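You operate a simulated robot arm through the tools that you are given. There is no shell and no other tool.

Carry out the task below with a simulated two-armed robot. There is one attempt and no reset: what you move stays moved.

Task
Chalk in spots 20, 30 and 40 on the black board.
Fine: all white, with the white chalk; put it back in the small blue tray; the other spots stay bare. Set down upright: white chalk. A coat counts when it lies all over at full strength: go over it till it gets no stronger.
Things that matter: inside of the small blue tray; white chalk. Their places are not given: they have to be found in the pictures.

It is judged by the outcome, as a careful person would: the job done as asked, and still so three seconds after it is handed in. It fails if anything else is knocked over, pushed out of place, dropped, spilled or broken.

Robot
Two 7-joint arms with two-finger parallel grippers on one trunk that stands fixed in place. Base frame: the origin is at the foot of the trunk, x ahead of it, y to its left, z up. Readings come in m, rad, newtons and seconds.
The left shoulder is at [0.05, 0.177, 1.179], the right one opposite. With the tool pointing down near the work surface each hand reaches from about 0.22 to 0.7 m from the base axis, measured 20 degrees to its own side. Payload 3.43 kg a hand.
Tool frame (each hand has its own): the origin (TCP) lies between the finger pads and is the grasp point; the fingertips stand 0.034 m ahead of it; z points along the fingers, y is the line along which they close. Largest opening 0.128 m; finger width 0.024, thickness 0.012; the body of the gripper, 0.048 by 0.13 m, starts 0.096 m behind the TCP.
Orientation is told as [roll, pitch, yaw] about the base's x, y, z axes, in that order, counted from this pose: with the fingers straight down and closing along the base's y, the tool's x points along the base's -x, its y along +y and its z along -z.

Tools
- The arms move only by the tool arm_command. It takes "left_increments", "right_increments" or both (then of equal length, played together; a hand with none holds still); each is a list of rows, each a list of 7 numbers: the shift along the tool's x, y, z in cm, then the turn, a rotation vector about the tool's x, y, z in rad, then the finger opening in cm, from 0 to 12.8. In form: [[dx, dy, dz, wx, wy, wz, claw], ...]. A call has 1 to 20 rows; each row is the pose to reach, as a shift and turn from the pose commanded when the call began, along the tool's axes at that moment. Each row takes 0.2 s and may step no farther than 0.05 m and 0.15 rad from the row before; otherwise, or with a gripper value out of range, the whole call is refused. A pose out of reach is approached as far as the arm can. The call stops where the force on the tool passes 40 N (or 10 N more than at its start, if that is more) or the arm is blocked; 0.2 s more then pass. The fingers move at their own pace (about 0.108 m/s each) and stop on an object; they squeeze with about 30 N. The grip force told is the motor's: it shows also when the fingers shut on nothing. Time passes only in rows, and 0.2 s behind the last, so rows that repeat a pose let the fingers close. The reply holds the time, the measured pose of the TCP, the force on the tool along the base axes, the opening and the grip force, in the units named above and with some noise, with the torque about the TCP (base axes, N m) and any sound that the robot's microphone picked up.
- Cameras (640 x 400 px; columns grow to the right, rows downward): "scene" is now at [0.1507, 0.0392, 1.3471]; the picture's right is [0.45, -0.89, 0.00], its down [-0.48, -0.24, -0.85] and it looks along [0.76, 0.38, -0.53] (base axes); focal length 331 px, centre (320, 200). "left" rides on the left gripper at [0.076, 0.011, -0.16] in its tool frame; the picture's right is [-0.15, 0.99, 0.00], its down [-0.88, -0.13, -0.46] and it looks along [-0.45, -0.07, 0.89] (tool axes); focal length 234 px, centre (320, 200). "right" rides on the right gripper at [0.076, -0.011, -0.16] in its tool frame; the picture's right is [0.15, 0.99, 0.00], its down [-0.88, 0.13, -0.46] and it looks along [-0.45, 0.07, 0.89] (tool axes); focal length 234 px, centre (320, 200).
- grab_frame(camera): a new picture of that camera. No time passes.
- slide_trunk(by): slides the trunk up (or, below 0, down) by that many m; the arms and the scene camera ride with it, the base frame stays. It gives what a move gives, with no picture.
- pan_tilt(pan, tilt): turns the head with the scene camera to pan (to the left, within 1.396 rad either way) and tilt (down, from -0.506 to 1.204), counted from straight ahead of the robot. It gives what a move gives.
- probe_pixels(camera, pixels): for up to 12 pixels [column, row] of the newest picture of that camera ("zoom" is the newest enlarged one), the place [x, y, z] in the base frame of the surface seen there, good to about 0.002 m. No time passes.
- enlarge(camera, box): a new picture of the part [left, top, right, bottom] of that camera's present view, enlarged. No time passes.
- hand_in(): hands the job in; it is judged then, once.

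Unless the task says otherwise, let go and move clear before handing in.

The tools are called after "Emit:" by a JSON object that holds its "op" and its "data". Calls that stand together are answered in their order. arm_command: Moves the arms, as the interface text tells. Its arguments: {"type":"object","properties":{"left_increments":{"type":"array"},"right_increments":{"type":"array"}},"required":[]} The other tools are called the same way: slide_trunk (by) slides the trunk up or down; pan_tilt (pan, tilt) turns the head that bears the scene camera; grab_frame (camera) takes a picture; probe_pixels (camera, pixels) gives the place of the surface under pixels of a picture; enlarge (camera, box) takes an enlarged picture of a part of a camera's view; hand_in () hands the job in.

At the start:

```text
clock: 0.0
left_tool_pos: [0.4119, 0.4786, 1.1021]
left_ee_rot: [-0.001, 0.0, 0.0]
left_contact_force: [0.1, -0.4, 0.1]
left_torque: [0.01, -0.01, -0.01]
left_finger_gap: 0.1278
left_finger_force: 0.0
right_tool_pos: [0.3716, 0.0143, 1.1054]
right_ee_rot: [-0.001, 0.001, 0.001]
right_contact_force: [0.6, -1.0, 0.1]
right_torque: [0.01, 0.01, 0.0]
right_finger_gap: 0.1278
right_finger_force: 0.0
trunk travel left (down, up): [-0.35, 0.051]
head pan, tilt: [0.464, 0.56]
```

scene: 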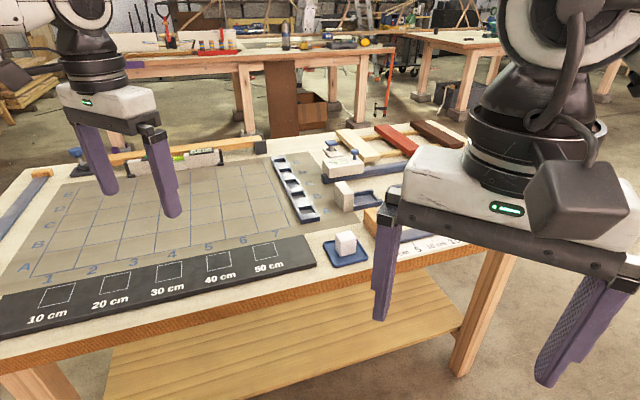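
right: 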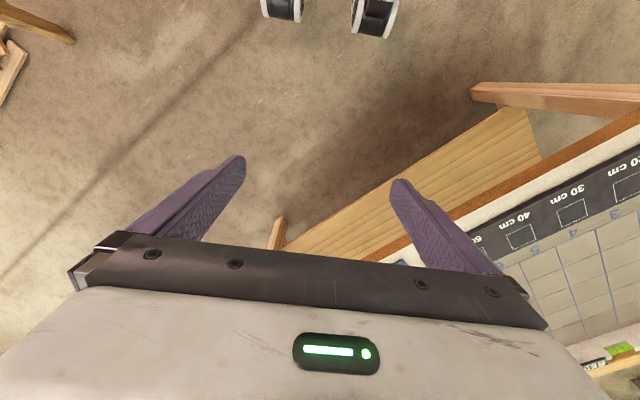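
left: 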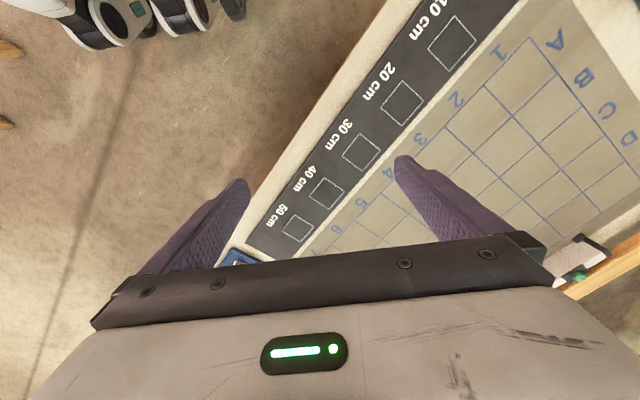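

The scene picture shows the black board with spots 10–50 along the near table edge, and a white block on a small blue tray near (346,245), with another one near (345,195). I'll enlarge these to tell which is which.

Emit:
{"op": "enlarge", "data": {"camera": "scene", "box": [260, 120, 480, 280]}}

Emit:
{"op": "enlarge", "data": {"camera": "scene", "box": [0, 220, 330, 340]}}

```text
2.50 times, centred on (370, 200) of scene
```

zoom: 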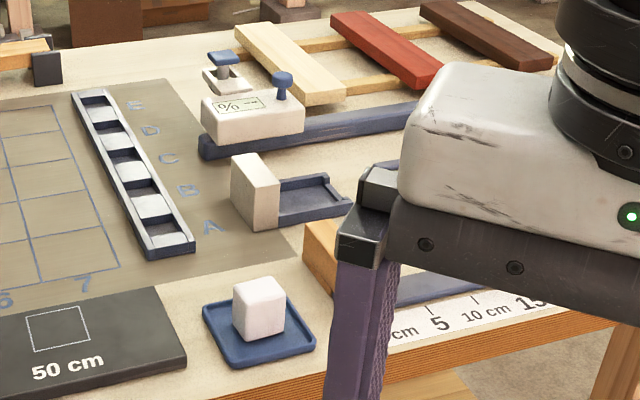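

```text
1.94 times, centred on (165, 280) of scene
```

zoom: 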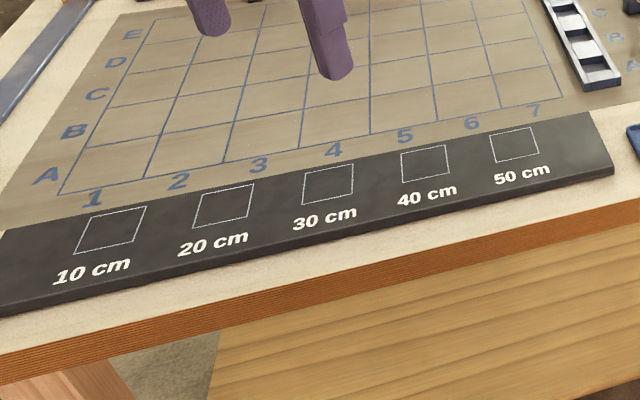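

The white chalk is a small block standing in the square blue tray at (346,245). I'll probe the board spots' corners (zoom) and the chalk and tray (scene).

Emit:
{"op": "probe_pixels", "data": {"camera": "zoom", "pixels": [[202, 195], [254, 184], [248, 215], [193, 227], [305, 174], [354, 164], [353, 195], [302, 206], [402, 154], [447, 145], [449, 173], [403, 183]]}}

Emit:
{"op": "enlarge", "data": {"camera": "scene", "box": [310, 215, 390, 275]}}

```text
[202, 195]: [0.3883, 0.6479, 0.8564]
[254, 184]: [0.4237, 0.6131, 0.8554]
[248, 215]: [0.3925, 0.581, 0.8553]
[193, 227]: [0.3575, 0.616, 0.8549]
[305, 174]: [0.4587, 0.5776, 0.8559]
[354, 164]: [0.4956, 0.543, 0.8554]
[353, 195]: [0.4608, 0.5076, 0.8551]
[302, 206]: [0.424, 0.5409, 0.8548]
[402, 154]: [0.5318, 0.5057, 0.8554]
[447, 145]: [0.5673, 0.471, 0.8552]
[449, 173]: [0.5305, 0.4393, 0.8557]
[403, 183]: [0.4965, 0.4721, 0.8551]
```

```text
6.67 times, centred on (350, 245) of scene
```

zoom: 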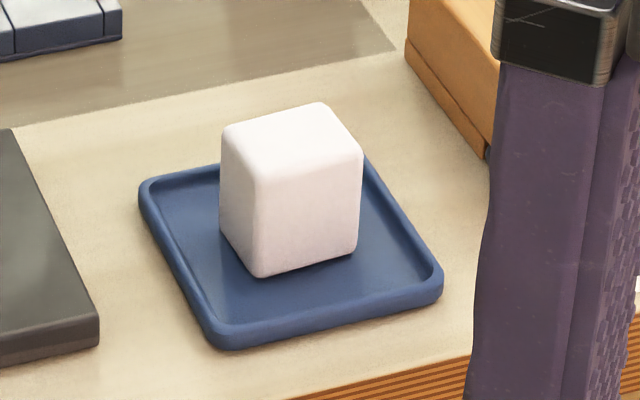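

The chalk is a rounded white block standing freely in the tray. I'll probe its top corners, base and the tray floor and rims.

Emit:
{"op": "probe_pixels", "data": {"camera": "zoom", "pixels": [[228, 130], [318, 107], [357, 148], [262, 175], [290, 140], [258, 270], [352, 250], [180, 215], [300, 305], [390, 240], [145, 190], [435, 285]]}}

Emit:
{"op": "probe_pixels", "data": {"camera": "scene", "pixels": [[328, 240], [339, 266], [362, 260], [357, 237], [330, 275], [346, 237], [340, 250], [305, 250], [372, 232], [375, 270]]}}

```text
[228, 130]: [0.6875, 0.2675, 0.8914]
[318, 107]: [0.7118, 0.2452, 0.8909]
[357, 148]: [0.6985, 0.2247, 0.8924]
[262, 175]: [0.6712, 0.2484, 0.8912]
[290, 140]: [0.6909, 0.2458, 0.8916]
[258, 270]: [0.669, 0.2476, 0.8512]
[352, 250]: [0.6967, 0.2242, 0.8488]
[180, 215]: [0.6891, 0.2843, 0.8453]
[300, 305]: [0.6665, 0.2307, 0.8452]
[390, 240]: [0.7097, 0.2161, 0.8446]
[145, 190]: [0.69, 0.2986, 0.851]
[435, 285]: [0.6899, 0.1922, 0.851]
```

```text
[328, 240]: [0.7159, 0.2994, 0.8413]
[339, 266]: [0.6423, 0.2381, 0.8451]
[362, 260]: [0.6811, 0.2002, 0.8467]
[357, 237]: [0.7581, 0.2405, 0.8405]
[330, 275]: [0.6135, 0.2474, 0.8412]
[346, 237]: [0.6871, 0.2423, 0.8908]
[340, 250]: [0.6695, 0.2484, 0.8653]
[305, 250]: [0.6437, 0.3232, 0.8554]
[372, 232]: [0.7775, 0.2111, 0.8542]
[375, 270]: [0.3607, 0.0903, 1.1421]
```

The chalk top is at z≈0.8915 with its base at 0.845 and its centre near (0.692, 0.246); the tray rim is at 0.851. It's aligned roughly 45° to base, so I'll bring the left hand above it with yaw −45° and look with the hand camera.

Emit:
{"op": "arm_command", "data": {"left_increments": [[-2.6, -2.3, 0.8, 0, 0, 0.0785, 8], [-5.2, -4.6, 1.6, 0, 0, 0.157, 8], [-7.8, -6.9, 2.4, 0, 0, 0.2355, 8], [-10.4, -9.2, 3.2, 0, 0, 0.314, 8], [-13.0, -11.5, 4.0, 0, 0, 0.3925, 8], [-15.6, -13.8, 4.8, 0, 0, 0.471, 8], [-18.2, -16.1, 5.6, 0, 0, 0.5495, 8], [-20.8, -18.4, 6.4, 0, 0, 0.628, 8], [-23.4, -20.7, 7.2, 0, 0, 0.7065, 8], [-26.0, -23.0, 8.0, 0, 0, 0.785, 8]]}}

```text
clock: 2.2
left_tool_pos: [0.5798, 0.2847, 1.0265]
left_ee_rot: [0.001, -0.003, -0.787]
left_contact_force: [-0.4, -0.8, 0.0]
left_torque: [0.0, 0.02, -0.05]
left_finger_gap: 0.0798
left_finger_force: 0.0
left hand out of reach, approached as far as the arm can: row 7, 8, 9, 10
right_tool_pos: [0.3731, 0.0128, 1.1061]
right_ee_rot: [-0.001, 0.0, -0.001]
right_contact_force: [-0.8, 0.3, -0.8]
right_torque: [0.01, 0.02, 0.0]
right_finger_gap: 0.128
right_finger_force: 0.0
trunk travel left (down, up): [-0.35, 0.051]
head pan, tilt: [0.464, 0.56]
```

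The hand stopped short at (0.580, 0.285): the wrist is out of reach with the tool vertical at this height. I'll raise the trunk a little, then tilt the tool about its closing axis so that the wrist leans back.

Emit:
{"op": "slide_trunk", "data": {"by": 0.05}}

```text
clock: 3.1
left_tool_pos: [0.5809, 0.2869, 1.0779]
left_ee_rot: [0.001, -0.005, -0.786]
left_contact_force: [0.1, 0.0, -0.1]
left_torque: [0.01, 0.0, 0.03]
left_finger_gap: 0.0799
left_finger_force: 0.0
right_tool_pos: [0.3735, 0.0133, 1.1564]
right_ee_rot: [-0.001, -0.001, 0.0]
right_contact_force: [0.0, 0.1, -0.5]
right_torque: [-0.03, -0.01, 0.02]
right_finger_gap: 0.128
right_finger_force: 0.1
trunk travel left (down, up): [-0.4, 0.001]
head pan, tilt: [0.464, 0.56]
```

Emit:
{"op": "arm_command", "data": {"left_increments": [[0, 0, 2, 0, -0.07, 0, 8], [0, 0, 4, 0, -0.14, 0, 8], [0, 0, 6, 0, -0.21, 0, 8], [0, 0, 8, 0, -0.25, 0, 8]]}}

```text
clock: 4.1
left_tool_pos: [0.5803, 0.285, 0.9986]
left_ee_rot: [0.002, -0.256, -0.786]
left_contact_force: [-0.1, 0.2, 0.7]
left_torque: [0.02, 0.03, -0.03]
left_finger_gap: 0.0799
left_finger_force: 0.0
right_tool_pos: [0.3723, 0.0152, 1.1562]
right_ee_rot: [0.001, 0.0, 0.0]
right_contact_force: [0.3, 1.0, 0.6]
right_torque: [-0.01, -0.01, -0.01]
right_finger_gap: 0.128
right_finger_force: 0.1
trunk travel left (down, up): [-0.4, 0.001]
head pan, tilt: [0.464, 0.56]
```

The tilt worked, and the commands follow from the clamped pose. I'll look through the hand camera.

Emit:
{"op": "grab_frame", "data": {"camera": "left"}}

Emit:
{"op": "grab_frame", "data": {"camera": "scene"}}

```text
taken
```

left: 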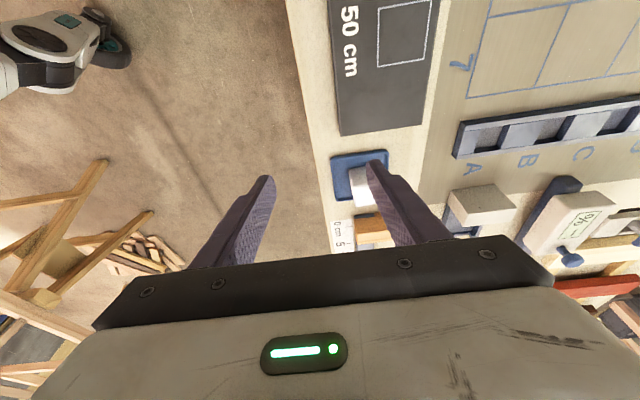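

```text
taken
```

scene: 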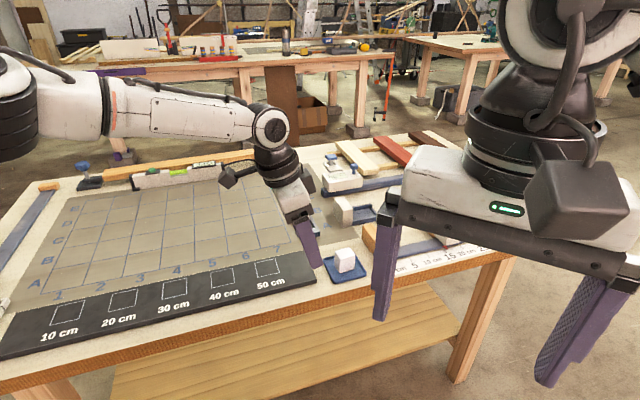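

The chalk is now ahead of the fingers, at about (360,185) in the left picture. I'll probe nearby objects before moving over it.

Emit:
{"op": "probe_pixels", "data": {"camera": "scene", "pixels": [[367, 235], [372, 228], [345, 260], [353, 222], [345, 205], [333, 200], [328, 258], [363, 275], [338, 252], [354, 262], [345, 250], [357, 256]]}}

Emit:
{"op": "probe_pixels", "data": {"camera": "left", "pixels": [[349, 170], [362, 168], [352, 178], [353, 205], [333, 158], [388, 152], [337, 200], [357, 215], [384, 215], [358, 238], [464, 205], [340, 180]]}}

Emit:
{"op": "enlarge", "data": {"camera": "left", "box": [320, 140, 400, 190]}}

```text
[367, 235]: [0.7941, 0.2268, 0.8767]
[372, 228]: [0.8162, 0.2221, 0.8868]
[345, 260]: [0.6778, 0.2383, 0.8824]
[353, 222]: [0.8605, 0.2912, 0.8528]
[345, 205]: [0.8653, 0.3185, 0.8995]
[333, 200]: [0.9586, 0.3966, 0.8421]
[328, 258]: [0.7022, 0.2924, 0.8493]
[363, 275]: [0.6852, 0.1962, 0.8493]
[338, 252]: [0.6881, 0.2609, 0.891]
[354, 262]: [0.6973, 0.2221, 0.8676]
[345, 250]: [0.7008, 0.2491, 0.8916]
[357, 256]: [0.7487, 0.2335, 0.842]
```

```text
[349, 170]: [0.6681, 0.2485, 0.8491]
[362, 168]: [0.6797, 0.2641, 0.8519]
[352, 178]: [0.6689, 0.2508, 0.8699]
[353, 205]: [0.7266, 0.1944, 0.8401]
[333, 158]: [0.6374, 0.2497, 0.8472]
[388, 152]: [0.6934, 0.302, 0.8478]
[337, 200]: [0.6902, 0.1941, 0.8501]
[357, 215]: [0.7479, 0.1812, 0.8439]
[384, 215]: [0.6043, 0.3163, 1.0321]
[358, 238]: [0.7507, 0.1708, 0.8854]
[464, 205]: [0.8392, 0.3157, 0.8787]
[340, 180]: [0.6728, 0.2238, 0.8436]
```

```text
8.00 times, centred on (360, 165) of left
```

zoom: 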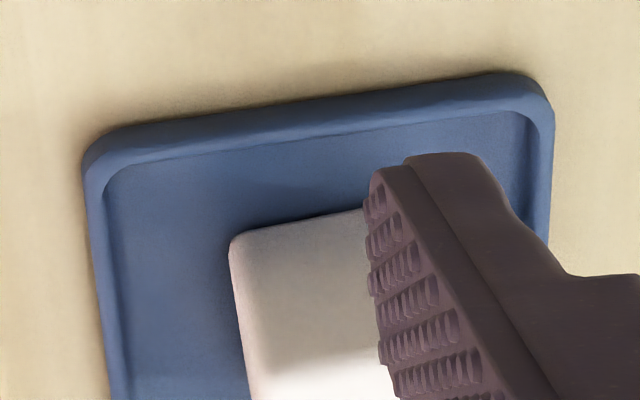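

The chalk lies parallel to the tray sides (~45°). Now I move above it, keeping the fingertips over z≈0.92.

Emit:
{"op": "arm_command", "data": {"left_increments": [[-1.47, 0.86, 1.05, 0, 0, 0, 8], [-2.95, 1.72, 2.09, 0, 0, 0, 8], [-4.42, 2.58, 3.14, 0, 0, 0, 8], [-5.89, 3.44, 4.19, 0, 0, 0, 8], [-7.37, 4.3, 5.23, 0, 0, 0, 8], [-8.84, 5.16, 6.28, 0, 0, 0, 8], [-8.84, 5.16, 6.28, 0, 0, 0, 8]]}}

Emit:
{"op": "grab_frame", "data": {"camera": "left"}}

Emit:
{"op": "enlarge", "data": {"camera": "left", "box": [240, 120, 400, 240]}}

Emit:
{"op": "enlarge", "data": {"camera": "scene", "box": [260, 190, 420, 290]}}

```text
clock: 5.7
left_tool_pos: [0.6118, 0.2764, 0.9883]
left_ee_rot: [0.002, -0.254, -0.785]
left_contact_force: [-0.1, -0.3, 0.1]
left_torque: [-0.04, -0.02, 0.0]
left_finger_gap: 0.08
left_finger_force: 0.0
left hand out of reach, approached as far as the arm can: row 2, 3, 4, 5, 6, 7
right_tool_pos: [0.3725, 0.014, 1.1553]
right_ee_rot: [-0.001, 0.0, -0.002]
right_contact_force: [0.1, -0.7, 0.4]
right_torque: [0.01, 0.0, -0.04]
right_finger_gap: 0.128
right_finger_force: 0.1
trunk travel left (down, up): [-0.4, 0.001]
head pan, tilt: [0.464, 0.56]
```

```text
taken
```

left: 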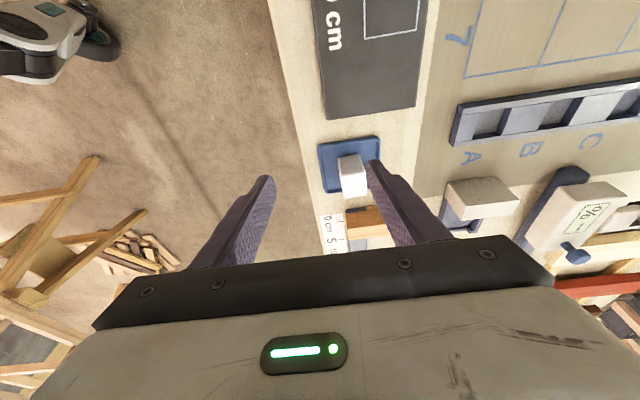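

```text
3.33 times, centred on (320, 180) of left
```

zoom: 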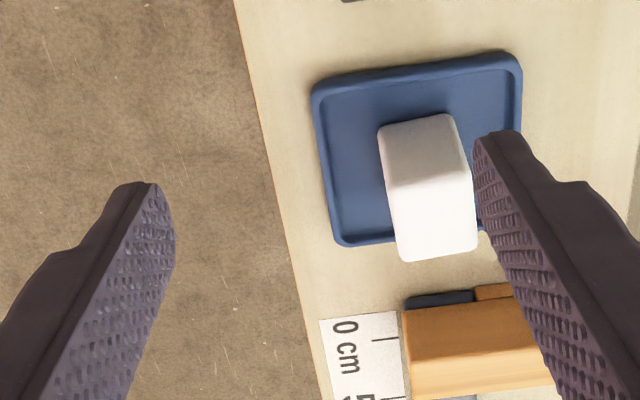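

```text
4.00 times, centred on (340, 240) of scene
```

zoom: 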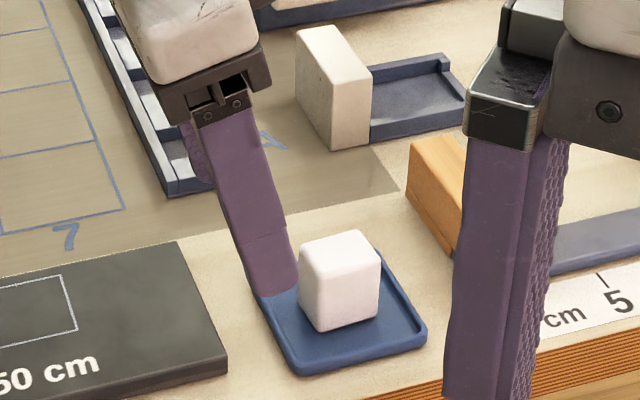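

Still out of reach at (0.612, 0.276). I'll probe the arm's own joints in the scene view to understand its geometry.

Emit:
{"op": "grab_frame", "data": {"camera": "scene"}}

Emit:
{"op": "probe_pixels", "data": {"camera": "scene", "pixels": [[10, 90], [75, 100], [110, 105], [200, 110], [250, 120], [270, 125], [290, 125], [280, 165], [290, 190], [300, 210], [320, 255], [20, 130]]}}

```text
taken
```

scene: 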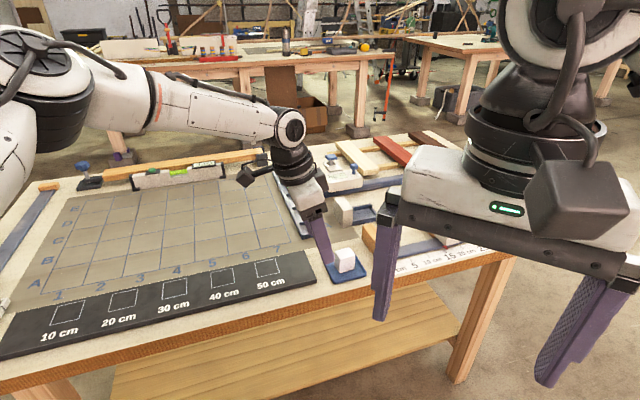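

```text
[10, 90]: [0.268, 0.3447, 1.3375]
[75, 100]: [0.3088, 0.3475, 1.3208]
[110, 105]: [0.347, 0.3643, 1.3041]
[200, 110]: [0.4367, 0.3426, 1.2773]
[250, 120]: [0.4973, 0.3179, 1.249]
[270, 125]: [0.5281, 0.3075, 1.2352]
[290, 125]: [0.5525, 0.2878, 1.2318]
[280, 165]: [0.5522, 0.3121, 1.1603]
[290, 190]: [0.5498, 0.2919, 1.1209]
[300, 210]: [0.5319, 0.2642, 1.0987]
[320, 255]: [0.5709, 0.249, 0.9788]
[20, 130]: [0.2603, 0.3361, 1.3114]
```

The wrist sits about 0.26 m above the TCP at (0.56, 0.32, 1.24), with the elbow still bent. I'll lower the tool here (fingertips stay above the chalk top) and then try outward in small steps.

Emit:
{"op": "arm_command", "data": {"left_increments": [[0.68, 0, 2.66, 0, 0, 0, 8], [1.36, 0, 5.33, 0, 0, 0, 8]]}}

```text
clock: 6.3
left_tool_pos: [0.5935, 0.2826, 0.9441]
left_ee_rot: [0.003, -0.256, -0.786]
left_contact_force: [-0.6, 0.0, -0.2]
left_torque: [-0.02, -0.01, -0.01]
left_finger_gap: 0.0801
left_finger_force: 0.1
left hand out of reach, approached as far as the arm can: row 1, 2
right_tool_pos: [0.3726, 0.0137, 1.1565]
right_ee_rot: [-0.001, 0.0, 0.001]
right_contact_force: [-0.6, 0.1, 0.9]
right_torque: [0.0, -0.01, 0.03]
right_finger_gap: 0.1279
right_finger_force: 0.0
trunk travel left (down, up): [-0.4, 0.001]
head pan, tilt: [0.464, 0.56]
```

Reach actually shrank when lowering, so the wrist roll at yaw −45° may be what limits it. I'll lift a little and turn about the vertical to yaw +45° (which also fits the block's faces), and see.

Emit:
{"op": "arm_command", "data": {"left_increments": [[-0.11, 0, -0.45, -0.035, 0, -0.1384, 8], [-0.22, 0, -0.9, -0.0705, 0, -0.2767, 8], [-0.34, 0, -1.3, -0.1058, 0, -0.4151, 8], [-0.45, 0, -1.8, -0.1411, 0, -0.5535, 8], [-0.56, 0, -2.2, -0.1764, 0, -0.6918, 8], [-0.67, 0, -2.6, -0.2116, 0, -0.8302, 8], [-0.79, 0, -3.1, -0.2469, 0, -0.9686, 8], [-0.9, 0, -3.5, -0.2822, 0, -1.1069, 8], [-1.0, 0, -4.0, -0.3175, 0, -1.2453, 8], [-1.12, 0, -4.4, -0.3527, 0, -1.3836, 8], [-1.24, 0, -4.85, -0.388, 0, -1.522, 8]]}}

```text
clock: 8.7
left_tool_pos: [0.5829, 0.2876, 0.9974]
left_ee_rot: [-0.007, -0.251, 0.789]
left_contact_force: [-0.6, 0.9, -0.4]
left_torque: [0.03, 0.0, 0.03]
left_finger_gap: 0.0798
left_finger_force: 0.2
left hand out of reach, approached as far as the arm can: row 10, 11
right_tool_pos: [0.3727, 0.0142, 1.1545]
right_ee_rot: [0.0, -0.002, 0.0]
right_contact_force: [-0.4, 0.7, 0.2]
right_torque: [0.01, 0.03, -0.02]
right_finger_gap: 0.128
right_finger_force: 0.1
trunk travel left (down, up): [-0.4, 0.001]
head pan, tilt: [0.464, 0.56]
```

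Emit:
{"op": "grab_frame", "data": {"camera": "scene"}}

Emit:
{"op": "pan_tilt", "data": {"pan": 1.2, "tilt": 0.2}}

Emit:
{"op": "grab_frame", "data": {"camera": "scene"}}

```text
taken
```

scene: 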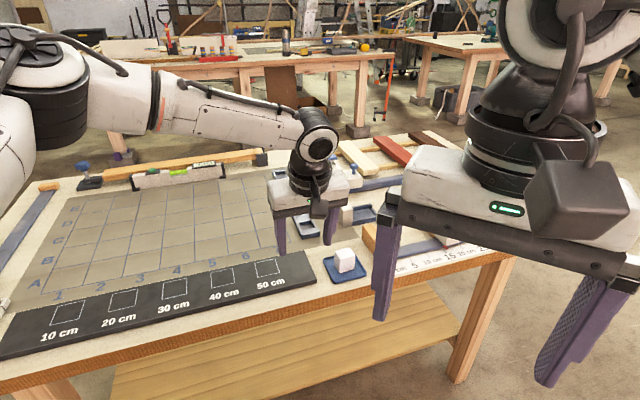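

```text
clock: 9.8
left_tool_pos: [0.5843, 0.2879, 0.9974]
left_ee_rot: [-0.005, -0.252, 0.785]
left_contact_force: [-0.5, 0.8, 0.3]
left_torque: [-0.01, -0.02, -0.03]
left_finger_gap: 0.0798
left_finger_force: 0.1
right_tool_pos: [0.373, 0.0137, 1.1549]
right_ee_rot: [0.001, -0.001, -0.001]
right_contact_force: [0.8, -0.2, 0.2]
right_torque: [-0.01, -0.01, -0.03]
right_finger_gap: 0.1277
right_finger_force: 0.1
trunk travel left (down, up): [-0.4, 0.001]
head pan, tilt: [1.201, 0.201]
```

```text
taken
```

scene: 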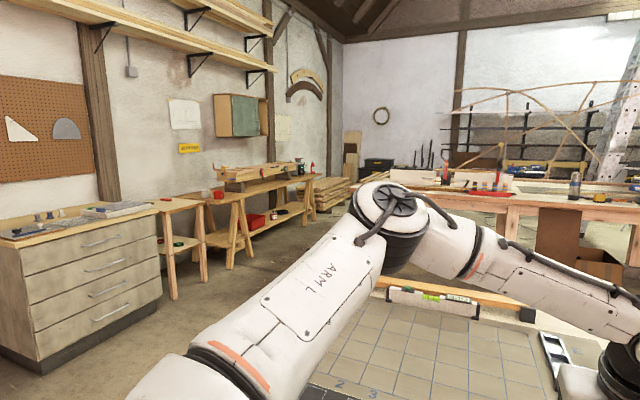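

Emit:
{"op": "probe_pixels", "data": {"camera": "scene", "pixels": [[385, 200], [400, 250], [450, 245], [480, 260], [530, 285], [600, 310], [615, 370], [320, 285], [225, 345], [210, 385], [260, 380], [300, 310]]}}

```text
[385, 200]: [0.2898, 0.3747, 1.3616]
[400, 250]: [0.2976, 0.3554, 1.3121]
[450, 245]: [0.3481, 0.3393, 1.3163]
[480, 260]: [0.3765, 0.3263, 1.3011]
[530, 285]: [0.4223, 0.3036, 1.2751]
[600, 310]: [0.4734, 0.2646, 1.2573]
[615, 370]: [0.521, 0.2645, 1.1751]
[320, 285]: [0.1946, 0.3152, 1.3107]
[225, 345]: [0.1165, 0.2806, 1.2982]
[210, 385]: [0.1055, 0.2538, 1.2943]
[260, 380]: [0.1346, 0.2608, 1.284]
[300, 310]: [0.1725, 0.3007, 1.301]
```

The elbow is bent nearly 90° here, so the limit isn't arm length. I'll pull back to a comfortable pose with the tool vertical, then lower the trunk and try again with the shoulder lower.

Emit:
{"op": "arm_command", "data": {"left_increments": [[0.07, 2.1, -2.6, 0, 0.07, 0, 8], [0.14, 4.2, -5.2, 0, 0.14, 0, 8], [0.2, 6.4, -7.8, 0, 0.2, 0, 8], [0.27, 8.5, -10.4, 0, 0.25, 0, 8]]}}

Emit:
{"op": "pan_tilt", "data": {"pan": 0.464, "tilt": 0.56}}

Emit:
{"op": "arm_command", "data": {"left_increments": [[0, 0, 0, 0, 0, 0.131, 8], [0, 0, 0, 0, 0, 0.262, 8], [0, 0, 0, 0, 0, 0.393, 8], [0, 0, 0, 0, 0, 0.524, 8], [0, 0, 0, 0, 0, 0.655, 8], [0, 0, 0, 0, 0, 0.785, 8], [0, 0, 0, 0, 0, 0.916, 8], [0, 0, 0, 0, 0, 1.047, 8], [0, 0, 0, 0, 0, 1.178, 8], [0, 0, 0, 0, 0, 1.309, 8], [0, 0, 0, 0, 0, 1.44, 8], [0, 0, 0, 0, 0, 1.571, 8]]}}

```text
clock: 10.8
left_tool_pos: [0.5009, 0.3286, 1.0972]
left_ee_rot: [-0.003, 0.002, 0.785]
left_contact_force: [0.7, 0.5, -0.5]
left_torque: [-0.02, -0.02, -0.03]
left_finger_gap: 0.08
left_finger_force: 0.1
right_tool_pos: [0.3719, 0.0143, 1.1562]
right_ee_rot: [0.0, 0.0, 0.001]
right_contact_force: [-0.4, 0.2, 0.5]
right_torque: [0.0, -0.01, 0.01]
right_finger_gap: 0.1278
right_finger_force: 0.1
trunk travel left (down, up): [-0.4, 0.001]
head pan, tilt: [1.201, 0.201]
```

```text
clock: 11.9
left_tool_pos: [0.5027, 0.3289, 1.0955]
left_ee_rot: [-0.003, -0.001, 0.785]
left_contact_force: [0.2, -0.5, -0.2]
left_torque: [0.02, 0.01, 0.02]
left_finger_gap: 0.0802
left_finger_force: 0.1
right_tool_pos: [0.3719, 0.0141, 1.1559]
right_ee_rot: [0.0, 0.001, 0.0]
right_contact_force: [-0.3, 0.4, 0.5]
right_torque: [0.03, -0.05, 0.01]
right_finger_gap: 0.1279
right_finger_force: 0.1
trunk travel left (down, up): [-0.4, 0.001]
head pan, tilt: [0.464, 0.56]
```

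```text
clock: 14.5
left_tool_pos: [0.5022, 0.3292, 1.0967]
left_ee_rot: [0.001, -0.003, -0.789]
left_contact_force: [-0.1, -0.2, 0.5]
left_torque: [0.01, 0.01, 0.0]
left_finger_gap: 0.0801
left_finger_force: 0.0
right_tool_pos: [0.3723, 0.0142, 1.1565]
right_ee_rot: [0.001, 0.0, 0.0]
right_contact_force: [-0.8, -0.2, -0.5]
right_torque: [-0.01, 0.03, -0.01]
right_finger_gap: 0.1283
right_finger_force: 0.1
trunk travel left (down, up): [-0.4, 0.001]
head pan, tilt: [0.464, 0.56]
```

Emit:
{"op": "slide_trunk", "data": {"by": -0.14}}

Emit:
{"op": "arm_command", "data": {"left_increments": [[-2.2, 0.9, 0, 0, 0, 0, 8], [-4.4, 1.8, 0, 0, 0, 0, 8], [-6.6, 2.7, 0, 0, 0, 0, 8], [-8.8, 3.6, 0, 0, 0, 0, 8], [-11.0, 4.5, 0, 0, 0, 0, 8], [-13.2, 5.4, 0, 0, 0, 0, 8], [-15.4, 6.3, 0, 0, 0, 0, 8], [-17.6, 7.2, 0, 0, 0, 0, 8]]}}

```text
clock: 16.2
left_tool_pos: [0.503, 0.3284, 0.9578]
left_ee_rot: [0.003, -0.004, -0.784]
left_contact_force: [-0.8, -0.5, -0.4]
left_torque: [-0.01, -0.05, 0.02]
left_finger_gap: 0.08
left_finger_force: 0.0
right_tool_pos: [0.372, 0.0137, 1.0159]
right_ee_rot: [-0.002, 0.0, 0.0]
right_contact_force: [0.1, -0.2, 0.1]
right_torque: [0.01, 0.0, -0.03]
right_finger_gap: 0.1278
right_finger_force: 0.0
trunk travel left (down, up): [-0.26, 0.141]
head pan, tilt: [0.464, 0.56]
```

```text
clock: 18.0
left_tool_pos: [0.5827, 0.2955, 0.9575]
left_ee_rot: [0.003, -0.005, -0.785]
left_contact_force: [-0.6, -0.3, 0.8]
left_torque: [0.03, 0.04, -0.01]
left_finger_gap: 0.0799
left_finger_force: 0.1
left hand out of reach, approached as far as the arm can: row 4, 5, 6, 7, 8
right_tool_pos: [0.3715, 0.0128, 1.0157]
right_ee_rot: [0.0, 0.0, 0.0]
right_contact_force: [-0.2, -0.5, -0.3]
right_torque: [0.01, -0.01, 0.01]
right_finger_gap: 0.128
right_finger_force: 0.0
trunk travel left (down, up): [-0.26, 0.141]
head pan, tilt: [0.464, 0.56]
```

The reach limit is the same at r≈0.545 m from the shoulder, so it must come from the wrist configuration (the J6 offset seems to lie on the outer side of the tool axis). Let me look at the wrist closely.

Emit:
{"op": "grab_frame", "data": {"camera": "scene"}}

Emit:
{"op": "enlarge", "data": {"camera": "scene", "box": [180, 40, 380, 220]}}

```text
taken
```

scene: 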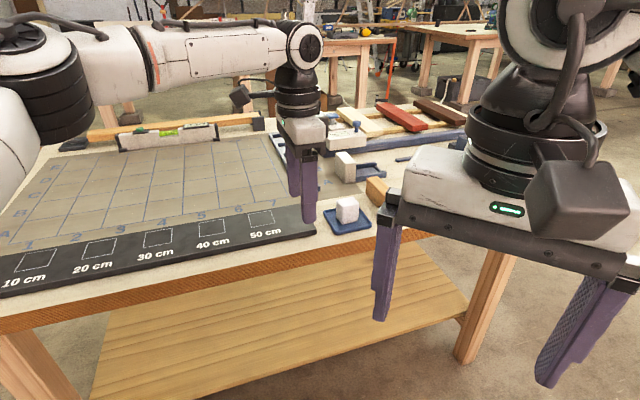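

```text
2.22 times, centred on (280, 130) of scene
```

zoom: 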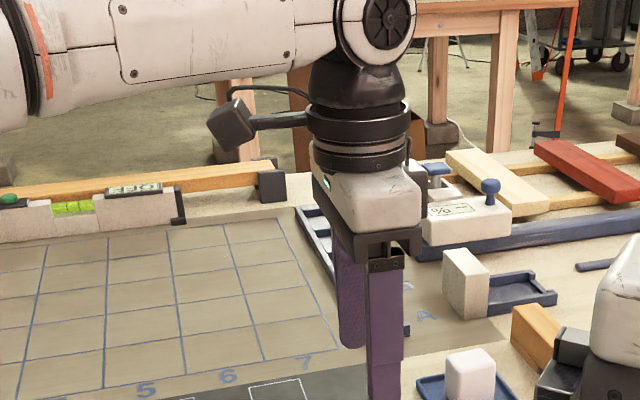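

Emit:
{"op": "probe_pixels", "data": {"camera": "scene", "pixels": [[303, 47], [298, 80], [305, 110], [300, 100], [250, 50], [180, 55], [290, 47], [316, 47], [303, 60], [285, 98], [318, 98], [60, 100]]}}

```text
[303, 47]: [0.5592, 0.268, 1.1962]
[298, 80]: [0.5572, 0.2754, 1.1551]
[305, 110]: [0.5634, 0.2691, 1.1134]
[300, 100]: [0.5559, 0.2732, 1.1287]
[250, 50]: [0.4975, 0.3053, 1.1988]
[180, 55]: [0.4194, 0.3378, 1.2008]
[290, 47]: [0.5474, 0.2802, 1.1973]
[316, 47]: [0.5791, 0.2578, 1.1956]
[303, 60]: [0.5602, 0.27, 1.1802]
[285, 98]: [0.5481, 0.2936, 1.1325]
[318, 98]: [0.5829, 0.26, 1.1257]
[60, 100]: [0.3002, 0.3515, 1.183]
```

Emit:
{"op": "pan_tilt", "data": {"pan": 1.1, "tilt": 0.35}}

Emit:
{"op": "grab_frame", "data": {"camera": "scene"}}

```text
clock: 19.0
left_tool_pos: [0.5847, 0.2938, 0.9575]
left_ee_rot: [0.003, -0.004, -0.786]
left_contact_force: [0.0, 1.1, -0.2]
left_torque: [-0.01, 0.03, 0.02]
left_finger_gap: 0.0801
left_finger_force: 0.1
right_tool_pos: [0.3718, 0.0137, 1.0154]
right_ee_rot: [-0.002, -0.001, 0.001]
right_contact_force: [0.5, -0.5, -1.1]
right_torque: [-0.03, 0.03, -0.02]
right_finger_gap: 0.1278
right_finger_force: 0.1
trunk travel left (down, up): [-0.26, 0.141]
head pan, tilt: [1.1, 0.351]
```

```text
taken
```

scene: 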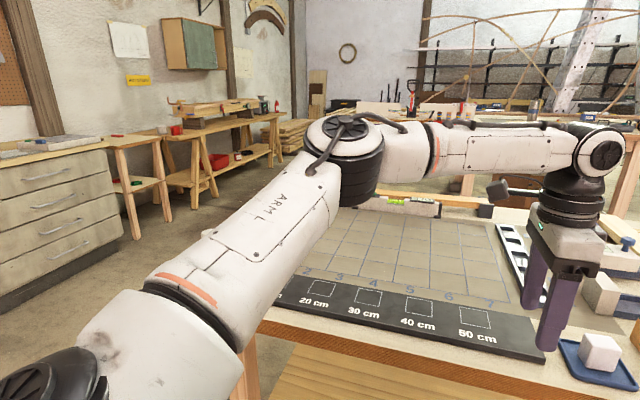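

Emit:
{"op": "probe_pixels", "data": {"camera": "scene", "pixels": [[50, 385], [160, 345], [200, 300], [260, 240], [310, 180], [342, 128], [355, 180], [400, 155], [435, 150], [500, 150], [560, 150], [605, 155]]}}

```text
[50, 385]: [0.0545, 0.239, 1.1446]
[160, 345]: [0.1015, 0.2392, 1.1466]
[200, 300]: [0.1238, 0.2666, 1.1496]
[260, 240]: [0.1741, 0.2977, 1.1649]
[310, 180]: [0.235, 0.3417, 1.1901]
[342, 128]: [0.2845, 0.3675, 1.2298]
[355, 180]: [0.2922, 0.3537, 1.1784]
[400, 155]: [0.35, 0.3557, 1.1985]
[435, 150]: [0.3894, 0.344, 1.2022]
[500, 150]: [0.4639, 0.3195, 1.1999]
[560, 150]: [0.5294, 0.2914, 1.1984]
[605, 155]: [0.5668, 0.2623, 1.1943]
```

The elbow is bent only about 60° and the tool hangs straight under the wrist, so some joint limit must depend on yaw. I'll test by turning back to yaw 0 and pushing outward.

Emit:
{"op": "arm_command", "data": {"left_increments": [[0, 0, 0, 0, 0, -0.131, 8], [0, 0, 0, 0, 0, -0.262, 8], [0, 0, 0, 0, 0, -0.393, 8], [0, 0, 0, 0, 0, -0.524, 8], [0, 0, 0, 0, 0, -0.655, 8], [0, 0, 0, 0, 0, -0.785, 8], [-1.4, 0.7, 0, 0, 0, -0.785, 8], [-2.8, 1.4, 0, 0, 0, -0.785, 8], [-4.2, 2.1, 0, 0, 0, -0.785, 8], [-5.6, 2.8, 0, 0, 0, -0.785, 8]]}}

```text
clock: 21.2
left_tool_pos: [0.5831, 0.2925, 0.9568]
left_ee_rot: [-0.002, -0.005, 0.0]
left_contact_force: [0.0, -0.7, 0.6]
left_torque: [0.02, 0.0, 0.01]
left_finger_gap: 0.0801
left_finger_force: 0.1
left hand out of reach, approached as far as the arm can: row 7, 8, 9, 10
right_tool_pos: [0.3731, 0.0155, 1.0152]
right_ee_rot: [0.0, 0.0, 0.003]
right_contact_force: [0.3, 0.4, 0.2]
right_torque: [0.03, 0.0, 0.0]
right_finger_gap: 0.128
right_finger_force: 0.1
trunk travel left (down, up): [-0.26, 0.141]
head pan, tilt: [1.1, 0.351]
```

Yaw isn't the limiting factor. I'll test whether a higher wrist relative to the shoulder lets it reach farther.

Emit:
{"op": "arm_command", "data": {"left_increments": [[0, 0, -2, 0, 0, 0, 8], [0, 0, -4, 0, 0, 0, 8], [0, 0, -6, 0, 0, 0, 8], [0, 0, -8, 0, 0, 0, 8], [-1.5, -0.3, -8, 0, 0, 0, 8], [-3, -0.6, -8, 0, 0, 0, 8], [-4.5, -0.9, -8, 0, 0, 0, 8], [-6, -1.2, -8, 0, 0, 0, 8]]}}

```text
clock: 23.0
left_tool_pos: [0.5783, 0.3013, 1.023]
left_ee_rot: [-0.004, -0.004, 0.0]
left_contact_force: [0.1, -0.4, -0.1]
left_torque: [0.03, 0.0, 0.0]
left_finger_gap: 0.08
left_finger_force: 0.1
left hand out of reach, approached as far as the arm can: row 3, 4, 5, 6, 7, 8
right_tool_pos: [0.3715, 0.0136, 1.016]
right_ee_rot: [0.001, 0.001, -0.001]
right_contact_force: [-1.1, 0.5, -0.5]
right_torque: [0.0, -0.01, 0.0]
right_finger_gap: 0.1278
right_finger_force: 0.1
trunk travel left (down, up): [-0.26, 0.141]
head pan, tilt: [1.1, 0.351]
```

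The boundary barely changes. I'll look at the shoulder to understand which joint is limiting.

Emit:
{"op": "pan_tilt", "data": {"pan": 1.39, "tilt": 0.9}}

Emit:
{"op": "grab_frame", "data": {"camera": "scene"}}

```text
clock: 24.0
left_tool_pos: [0.5782, 0.3024, 1.0223]
left_ee_rot: [-0.002, -0.004, -0.002]
left_contact_force: [0.4, 0.4, -0.6]
left_torque: [0.01, 0.01, 0.01]
left_finger_gap: 0.0799
left_finger_force: 0.0
right_tool_pos: [0.3729, 0.0136, 1.0153]
right_ee_rot: [0.001, 0.0, 0.0]
right_contact_force: [-0.3, -0.4, 0.7]
right_torque: [-0.03, 0.02, 0.02]
right_finger_gap: 0.1282
right_finger_force: 0.1
trunk travel left (down, up): [-0.26, 0.141]
head pan, tilt: [1.389, 0.901]
```

```text
taken
```

scene: 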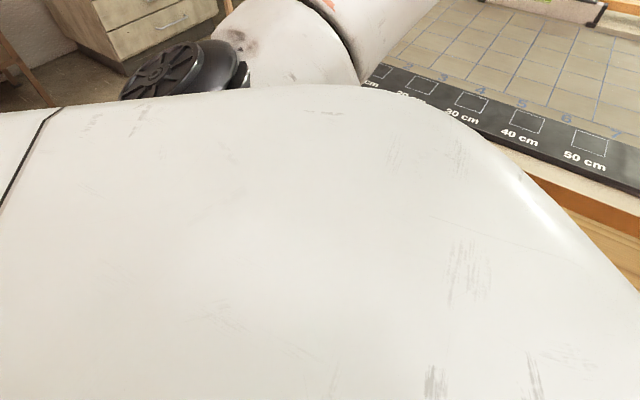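

The torso blocks that view. The boundary fits a sphere centred toward higher y, so leaning the wrist back along the board (yaw −45°) with a larger tilt should put the chalk in reach. I'll turn back to yaw −45° and tilt by 0.75 rad.

Emit:
{"op": "arm_command", "data": {"left_increments": [[0.3, 1, 0, 0, 0, 0.131, 8], [0.7, 2, 0, 0, 0, 0.262, 8], [1, 3, 0, 0, 0, 0.393, 8], [1.3, 4, 0, 0, 0, 0.524, 8], [1.7, 5, 0, 0, 0, 0.655, 8], [2, 6, 0, 0, 0, 0.785, 8]]}}

Emit:
{"op": "arm_command", "data": {"left_increments": [[0, 0, 0, 0, -0.125, 0, 8], [0, 0, 0, 0, -0.25, 0, 8], [0, 0, 0, 0, -0.375, 0, 8], [0, 0, 0, 0, -0.5, 0, 8], [0, 0, 0, 0, -0.625, 0, 8], [0, 0, 0, 0, -0.75, 0, 8]]}}

Emit:
{"op": "pan_tilt", "data": {"pan": 0.464, "tilt": 0.56}}

Emit:
{"op": "grab_frame", "data": {"camera": "scene"}}

```text
clock: 25.4
left_tool_pos: [0.557, 0.3613, 1.0222]
left_ee_rot: [0.003, -0.003, -0.788]
left_contact_force: [-0.4, -0.4, 0.5]
left_torque: [-0.01, 0.01, 0.0]
left_finger_gap: 0.0801
left_finger_force: 0.0
right_tool_pos: [0.3724, 0.0139, 1.0166]
right_ee_rot: [-0.001, -0.001, 0.0]
right_contact_force: [0.3, 0.2, 0.1]
right_torque: [-0.03, -0.01, -0.02]
right_finger_gap: 0.128
right_finger_force: 0.2
trunk travel left (down, up): [-0.26, 0.141]
head pan, tilt: [1.389, 0.901]
```

```text
clock: 26.8
left_tool_pos: [0.5584, 0.3619, 1.0237]
left_ee_rot: [0.002, -0.756, -0.786]
left_contact_force: [0.1, -0.5, 0.0]
left_torque: [0.02, -0.01, -0.03]
left_finger_gap: 0.0799
left_finger_force: 0.1
right_tool_pos: [0.3728, 0.0133, 1.016]
right_ee_rot: [0.0, 0.001, 0.0]
right_contact_force: [0.3, -0.6, 0.4]
right_torque: [0.01, -0.03, 0.03]
right_finger_gap: 0.1278
right_finger_force: 0.0
trunk travel left (down, up): [-0.26, 0.141]
head pan, tilt: [1.389, 0.901]
```

```text
clock: 28.0
left_tool_pos: [0.5585, 0.3621, 1.0228]
left_ee_rot: [0.002, -0.751, -0.788]
left_contact_force: [0.3, -0.6, 0.2]
left_torque: [0.03, 0.03, 0.01]
left_finger_gap: 0.0802
left_finger_force: 0.1
right_tool_pos: [0.3725, 0.0145, 1.0159]
right_ee_rot: [-0.001, 0.0, 0.0]
right_contact_force: [-0.4, -0.3, 0.1]
right_torque: [0.01, 0.01, -0.03]
right_finger_gap: 0.128
right_finger_force: 0.1
trunk travel left (down, up): [-0.26, 0.141]
head pan, tilt: [0.464, 0.56]
```

```text
taken
```

scene: 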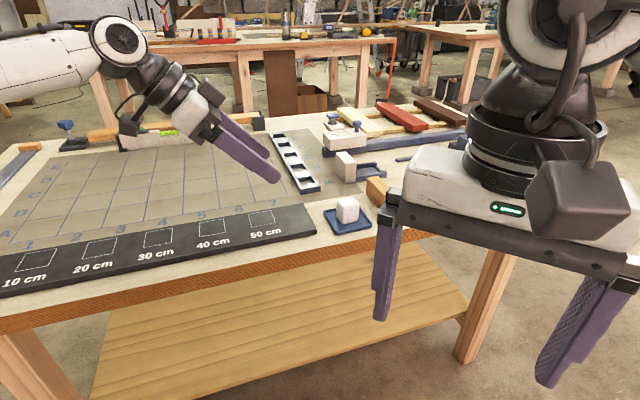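

The tilt is reached. I'll lower the trunk 0.04 m for margin and then move out above the chalk.

Emit:
{"op": "slide_trunk", "data": {"by": -0.04}}

Emit:
{"op": "arm_command", "data": {"left_increments": [[-1.8, 0.2, 2.1, 0, 0, 0, 8], [-3.6, 0.4, 4.2, 0, 0, 0, 8], [-5.4, 0.6, 6.3, 0, 0, 0, 8], [-7.2, 0.8, 8.4, 0, 0, 0, 8], [-9.0, 1.0, 10.5, 0, 0, 0, 8], [-10.9, 1.28, 12.65, 0, 0, 0, 8], [-10.9, 1.28, 12.65, 0, 0, 0, 8]]}}

Emit:
{"op": "grab_frame", "data": {"camera": "left"}}

Emit:
{"op": "grab_frame", "data": {"camera": "scene"}}

```text
clock: 28.8
left_tool_pos: [0.5575, 0.3613, 0.9822]
left_ee_rot: [0.001, -0.753, -0.788]
left_contact_force: [0.0, -0.2, 0.3]
left_torque: [-0.02, -0.03, 0.0]
left_finger_gap: 0.0802
left_finger_force: 0.1
right_tool_pos: [0.3719, 0.0134, 0.976]
right_ee_rot: [0.001, 0.0, 0.001]
right_contact_force: [0.4, 0.5, 1.2]
right_torque: [0.02, -0.01, 0.03]
right_finger_gap: 0.1282
right_finger_force: 0.0
trunk travel left (down, up): [-0.22, 0.181]
head pan, tilt: [0.464, 0.56]
```

```text
clock: 30.4
left_tool_pos: [0.6836, 0.2531, 0.9648]
left_ee_rot: [0.0, -0.753, -0.786]
left_contact_force: [-0.1, -0.2, -0.5]
left_torque: [-0.01, 0.0, -0.01]
left_finger_gap: 0.0798
left_finger_force: 0.0
right_tool_pos: [0.3726, 0.0143, 0.9756]
right_ee_rot: [0.0, 0.0, 0.0]
right_contact_force: [0.8, 0.3, -0.3]
right_torque: [-0.01, 0.0, -0.01]
right_finger_gap: 0.128
right_finger_force: 0.0
trunk travel left (down, up): [-0.22, 0.181]
head pan, tilt: [0.464, 0.56]
```

```text
taken
```

left: 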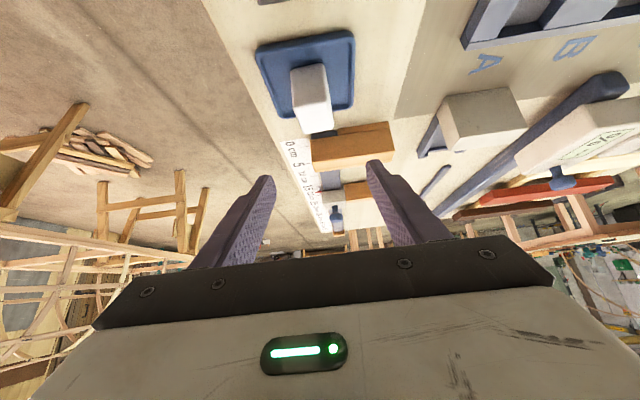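

```text
taken
```

scene: 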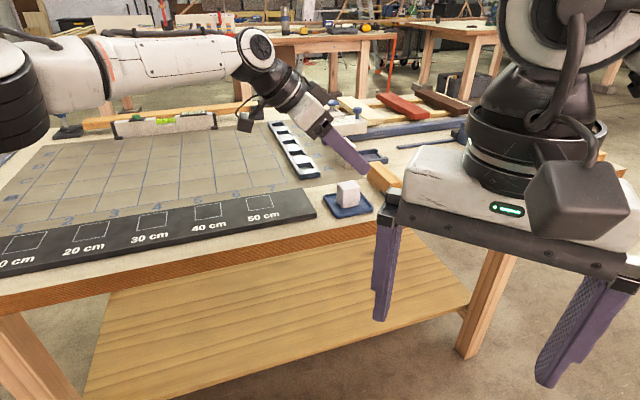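

The hand is now above the chalk, seen at (312,97) in the left picture between the fingers. I'll enlarge it and probe to refine its centre and yaw.

Emit:
{"op": "enlarge", "data": {"camera": "left", "box": [240, 20, 400, 140]}}

```text
3.33 times, centred on (320, 80) of left
```

zoom: 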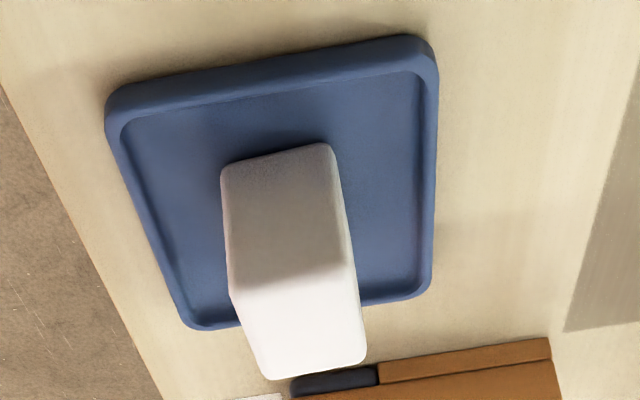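

Emit:
{"op": "probe_pixels", "data": {"camera": "zoom", "pixels": [[236, 292], [350, 270], [274, 372], [360, 352], [295, 320], [230, 175], [326, 152], [280, 220], [229, 240], [340, 210], [310, 300], [260, 330]]}}

Emit:
{"op": "probe_pixels", "data": {"camera": "left", "pixels": [[278, 58], [345, 46], [292, 112], [350, 100], [259, 55], [352, 35], [295, 118], [345, 110], [318, 135], [385, 125], [370, 165], [268, 180]]}}

```text
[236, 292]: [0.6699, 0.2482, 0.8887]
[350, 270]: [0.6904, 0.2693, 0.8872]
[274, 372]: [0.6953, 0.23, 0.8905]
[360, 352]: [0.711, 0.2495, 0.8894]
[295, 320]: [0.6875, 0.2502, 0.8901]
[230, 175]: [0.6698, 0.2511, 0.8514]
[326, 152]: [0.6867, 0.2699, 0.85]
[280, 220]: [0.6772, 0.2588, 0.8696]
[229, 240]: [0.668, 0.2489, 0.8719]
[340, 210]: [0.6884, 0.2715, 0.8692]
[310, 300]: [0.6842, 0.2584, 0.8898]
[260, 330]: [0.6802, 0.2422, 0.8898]
```

```text
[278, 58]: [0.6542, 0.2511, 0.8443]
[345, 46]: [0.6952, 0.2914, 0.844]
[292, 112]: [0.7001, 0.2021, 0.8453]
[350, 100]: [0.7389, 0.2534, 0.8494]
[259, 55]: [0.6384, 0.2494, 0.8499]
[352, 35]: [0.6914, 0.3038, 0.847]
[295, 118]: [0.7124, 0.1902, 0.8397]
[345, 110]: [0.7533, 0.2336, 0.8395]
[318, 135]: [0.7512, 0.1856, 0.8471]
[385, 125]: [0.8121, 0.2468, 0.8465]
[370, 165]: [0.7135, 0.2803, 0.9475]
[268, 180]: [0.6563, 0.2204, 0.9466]
```

The chalk's centre is about (0.692, 0.248), about 0.031 wide across, and turned about +3° from the tray. I'll turn the tool 0.05 rad to match and descend partway.

Emit:
{"op": "arm_command", "data": {"left_increments": [[1.03, 0.05, 1.08, -0.0085, 0, -0.009, 8], [2.06, 0.1, 2.17, -0.017, 0, -0.018, 7.5], [3.08, 0.15, 3.25, -0.0255, 0, -0.027, 7], [4.11, 0.2, 4.34, -0.034, 0, -0.0365, 6.5], [4.11, 0.2, 4.34, -0.034, 0, -0.0365, 6.5]]}}

Emit:
{"op": "enlarge", "data": {"camera": "left", "box": [200, 60, 440, 240]}}

Emit:
{"op": "enlarge", "data": {"camera": "scene", "box": [260, 120, 420, 240]}}

```text
clock: 31.6
left_tool_pos: [0.6857, 0.2556, 0.906]
left_ee_rot: [0.001, -0.754, -0.736]
left_contact_force: [0.1, 0.2, -0.5]
left_torque: [-0.01, -0.02, -0.04]
left_finger_gap: 0.065
left_finger_force: 0.0
right_tool_pos: [0.3724, 0.0139, 0.9764]
right_ee_rot: [0.002, 0.0, 0.0]
right_contact_force: [0.0, 0.3, -0.5]
right_torque: [0.01, -0.01, 0.02]
right_finger_gap: 0.1281
right_finger_force: 0.1
trunk travel left (down, up): [-0.22, 0.181]
head pan, tilt: [0.464, 0.56]
```

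```text
2.22 times, centred on (320, 150) of left
```

zoom: 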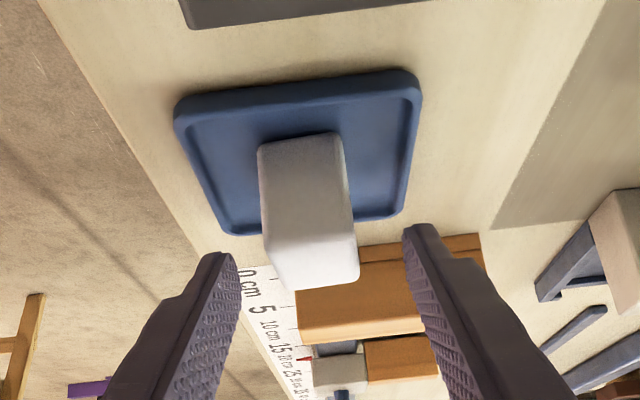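

```text
3.33 times, centred on (340, 180) of scene
```

zoom: 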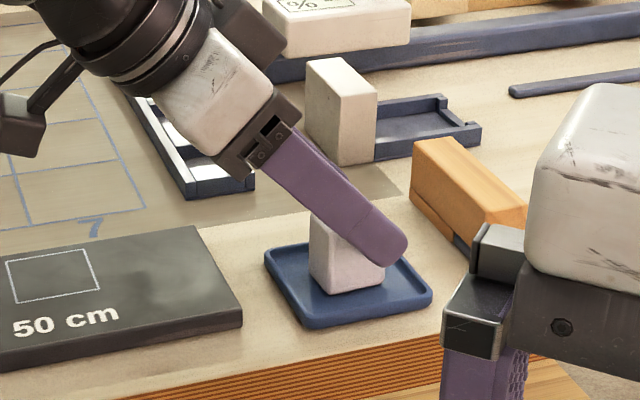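

The fingers straddle the chalk evenly (chalk mid near column 319 of the zoom). I'll descend the last 17 mm.

Emit:
{"op": "arm_command", "data": {"left_increments": [[0.58, 0, 0.62, 0, 0, 0, 6.5], [1.16, 0, 1.24, 0, 0, 0, 6.0], [1.16, 0, 1.24, 0, 0, 0, 5.5]]}}

Emit:
{"op": "enlarge", "data": {"camera": "scene", "box": [310, 160, 390, 220]}}

Emit:
{"op": "enlarge", "data": {"camera": "left", "box": [200, 60, 440, 240]}}

```text
clock: 32.4
left_tool_pos: [0.6858, 0.2543, 0.8884]
left_ee_rot: [0.003, -0.755, -0.737]
left_contact_force: [-0.3, -0.4, 0.0]
left_torque: [0.03, -0.02, -0.05]
left_finger_gap: 0.055
left_finger_force: 0.0
right_tool_pos: [0.3722, 0.0147, 0.9765]
right_ee_rot: [0.0, 0.0, -0.001]
right_contact_force: [-0.1, -0.3, 0.2]
right_torque: [-0.03, -0.03, -0.02]
right_finger_gap: 0.1282
right_finger_force: 0.0
trunk travel left (down, up): [-0.22, 0.181]
head pan, tilt: [0.464, 0.56]
```

```text
6.67 times, centred on (350, 190) of scene
```

zoom: 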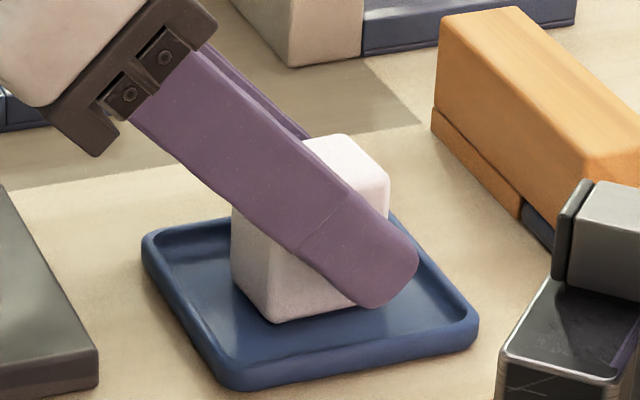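

```text
2.22 times, centred on (320, 150) of left
```

zoom: 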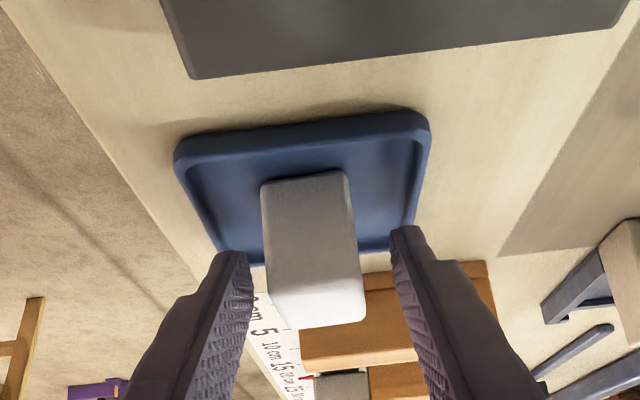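

The near finger lies across the chalk's side with clear room above the tray. Closing gradually.

Emit:
{"op": "arm_command", "data": {"left_increments": [[0, 0, 0, 0, 0, 0, 4.8], [0, 0, 0, 0, 0, 0, 4.2], [0, 0, 0, 0, 0, 0, 3.7], [0, 0, 0, 0, 0, 0, 3.3], [0, 0, 0, 0, 0, 0, 2.8], [0, 0, 0, 0, 0, 0, 2.0], [0, 0, 0, 0, 0, 0, 0], [0, 0, 0, 0, 0, 0, 0]]}}

Emit:
{"op": "enlarge", "data": {"camera": "scene", "box": [310, 160, 390, 220]}}

Emit:
{"op": "enlarge", "data": {"camera": "left", "box": [200, 60, 440, 240]}}

```text
clock: 34.2
left_tool_pos: [0.685, 0.2559, 0.8899]
left_ee_rot: [0.001, -0.753, -0.736]
left_contact_force: [-0.7, -1.3, -0.3]
left_torque: [0.01, 0.02, -0.02]
left_finger_gap: 0.0315
left_finger_force: 29.9
right_tool_pos: [0.3722, 0.0143, 0.9762]
right_ee_rot: [-0.002, -0.001, -0.001]
right_contact_force: [-0.1, -0.8, 0.1]
right_torque: [-0.01, -0.02, -0.05]
right_finger_gap: 0.128
right_finger_force: 0.1
trunk travel left (down, up): [-0.22, 0.181]
head pan, tilt: [0.464, 0.56]
```

```text
6.67 times, centred on (350, 190) of scene
```

zoom: 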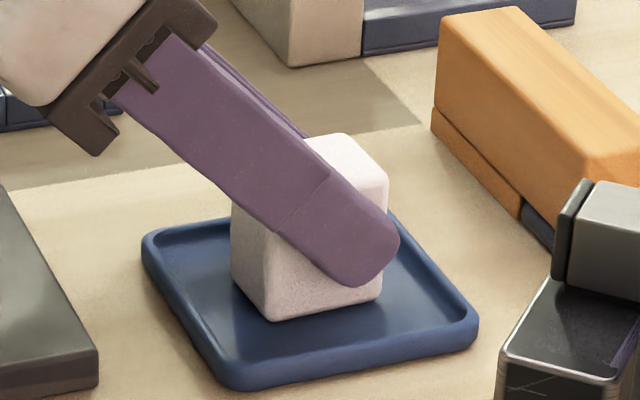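

```text
2.22 times, centred on (320, 150) of left
```

zoom: 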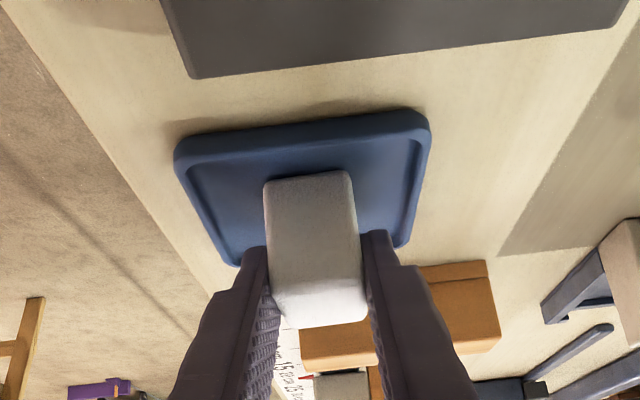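

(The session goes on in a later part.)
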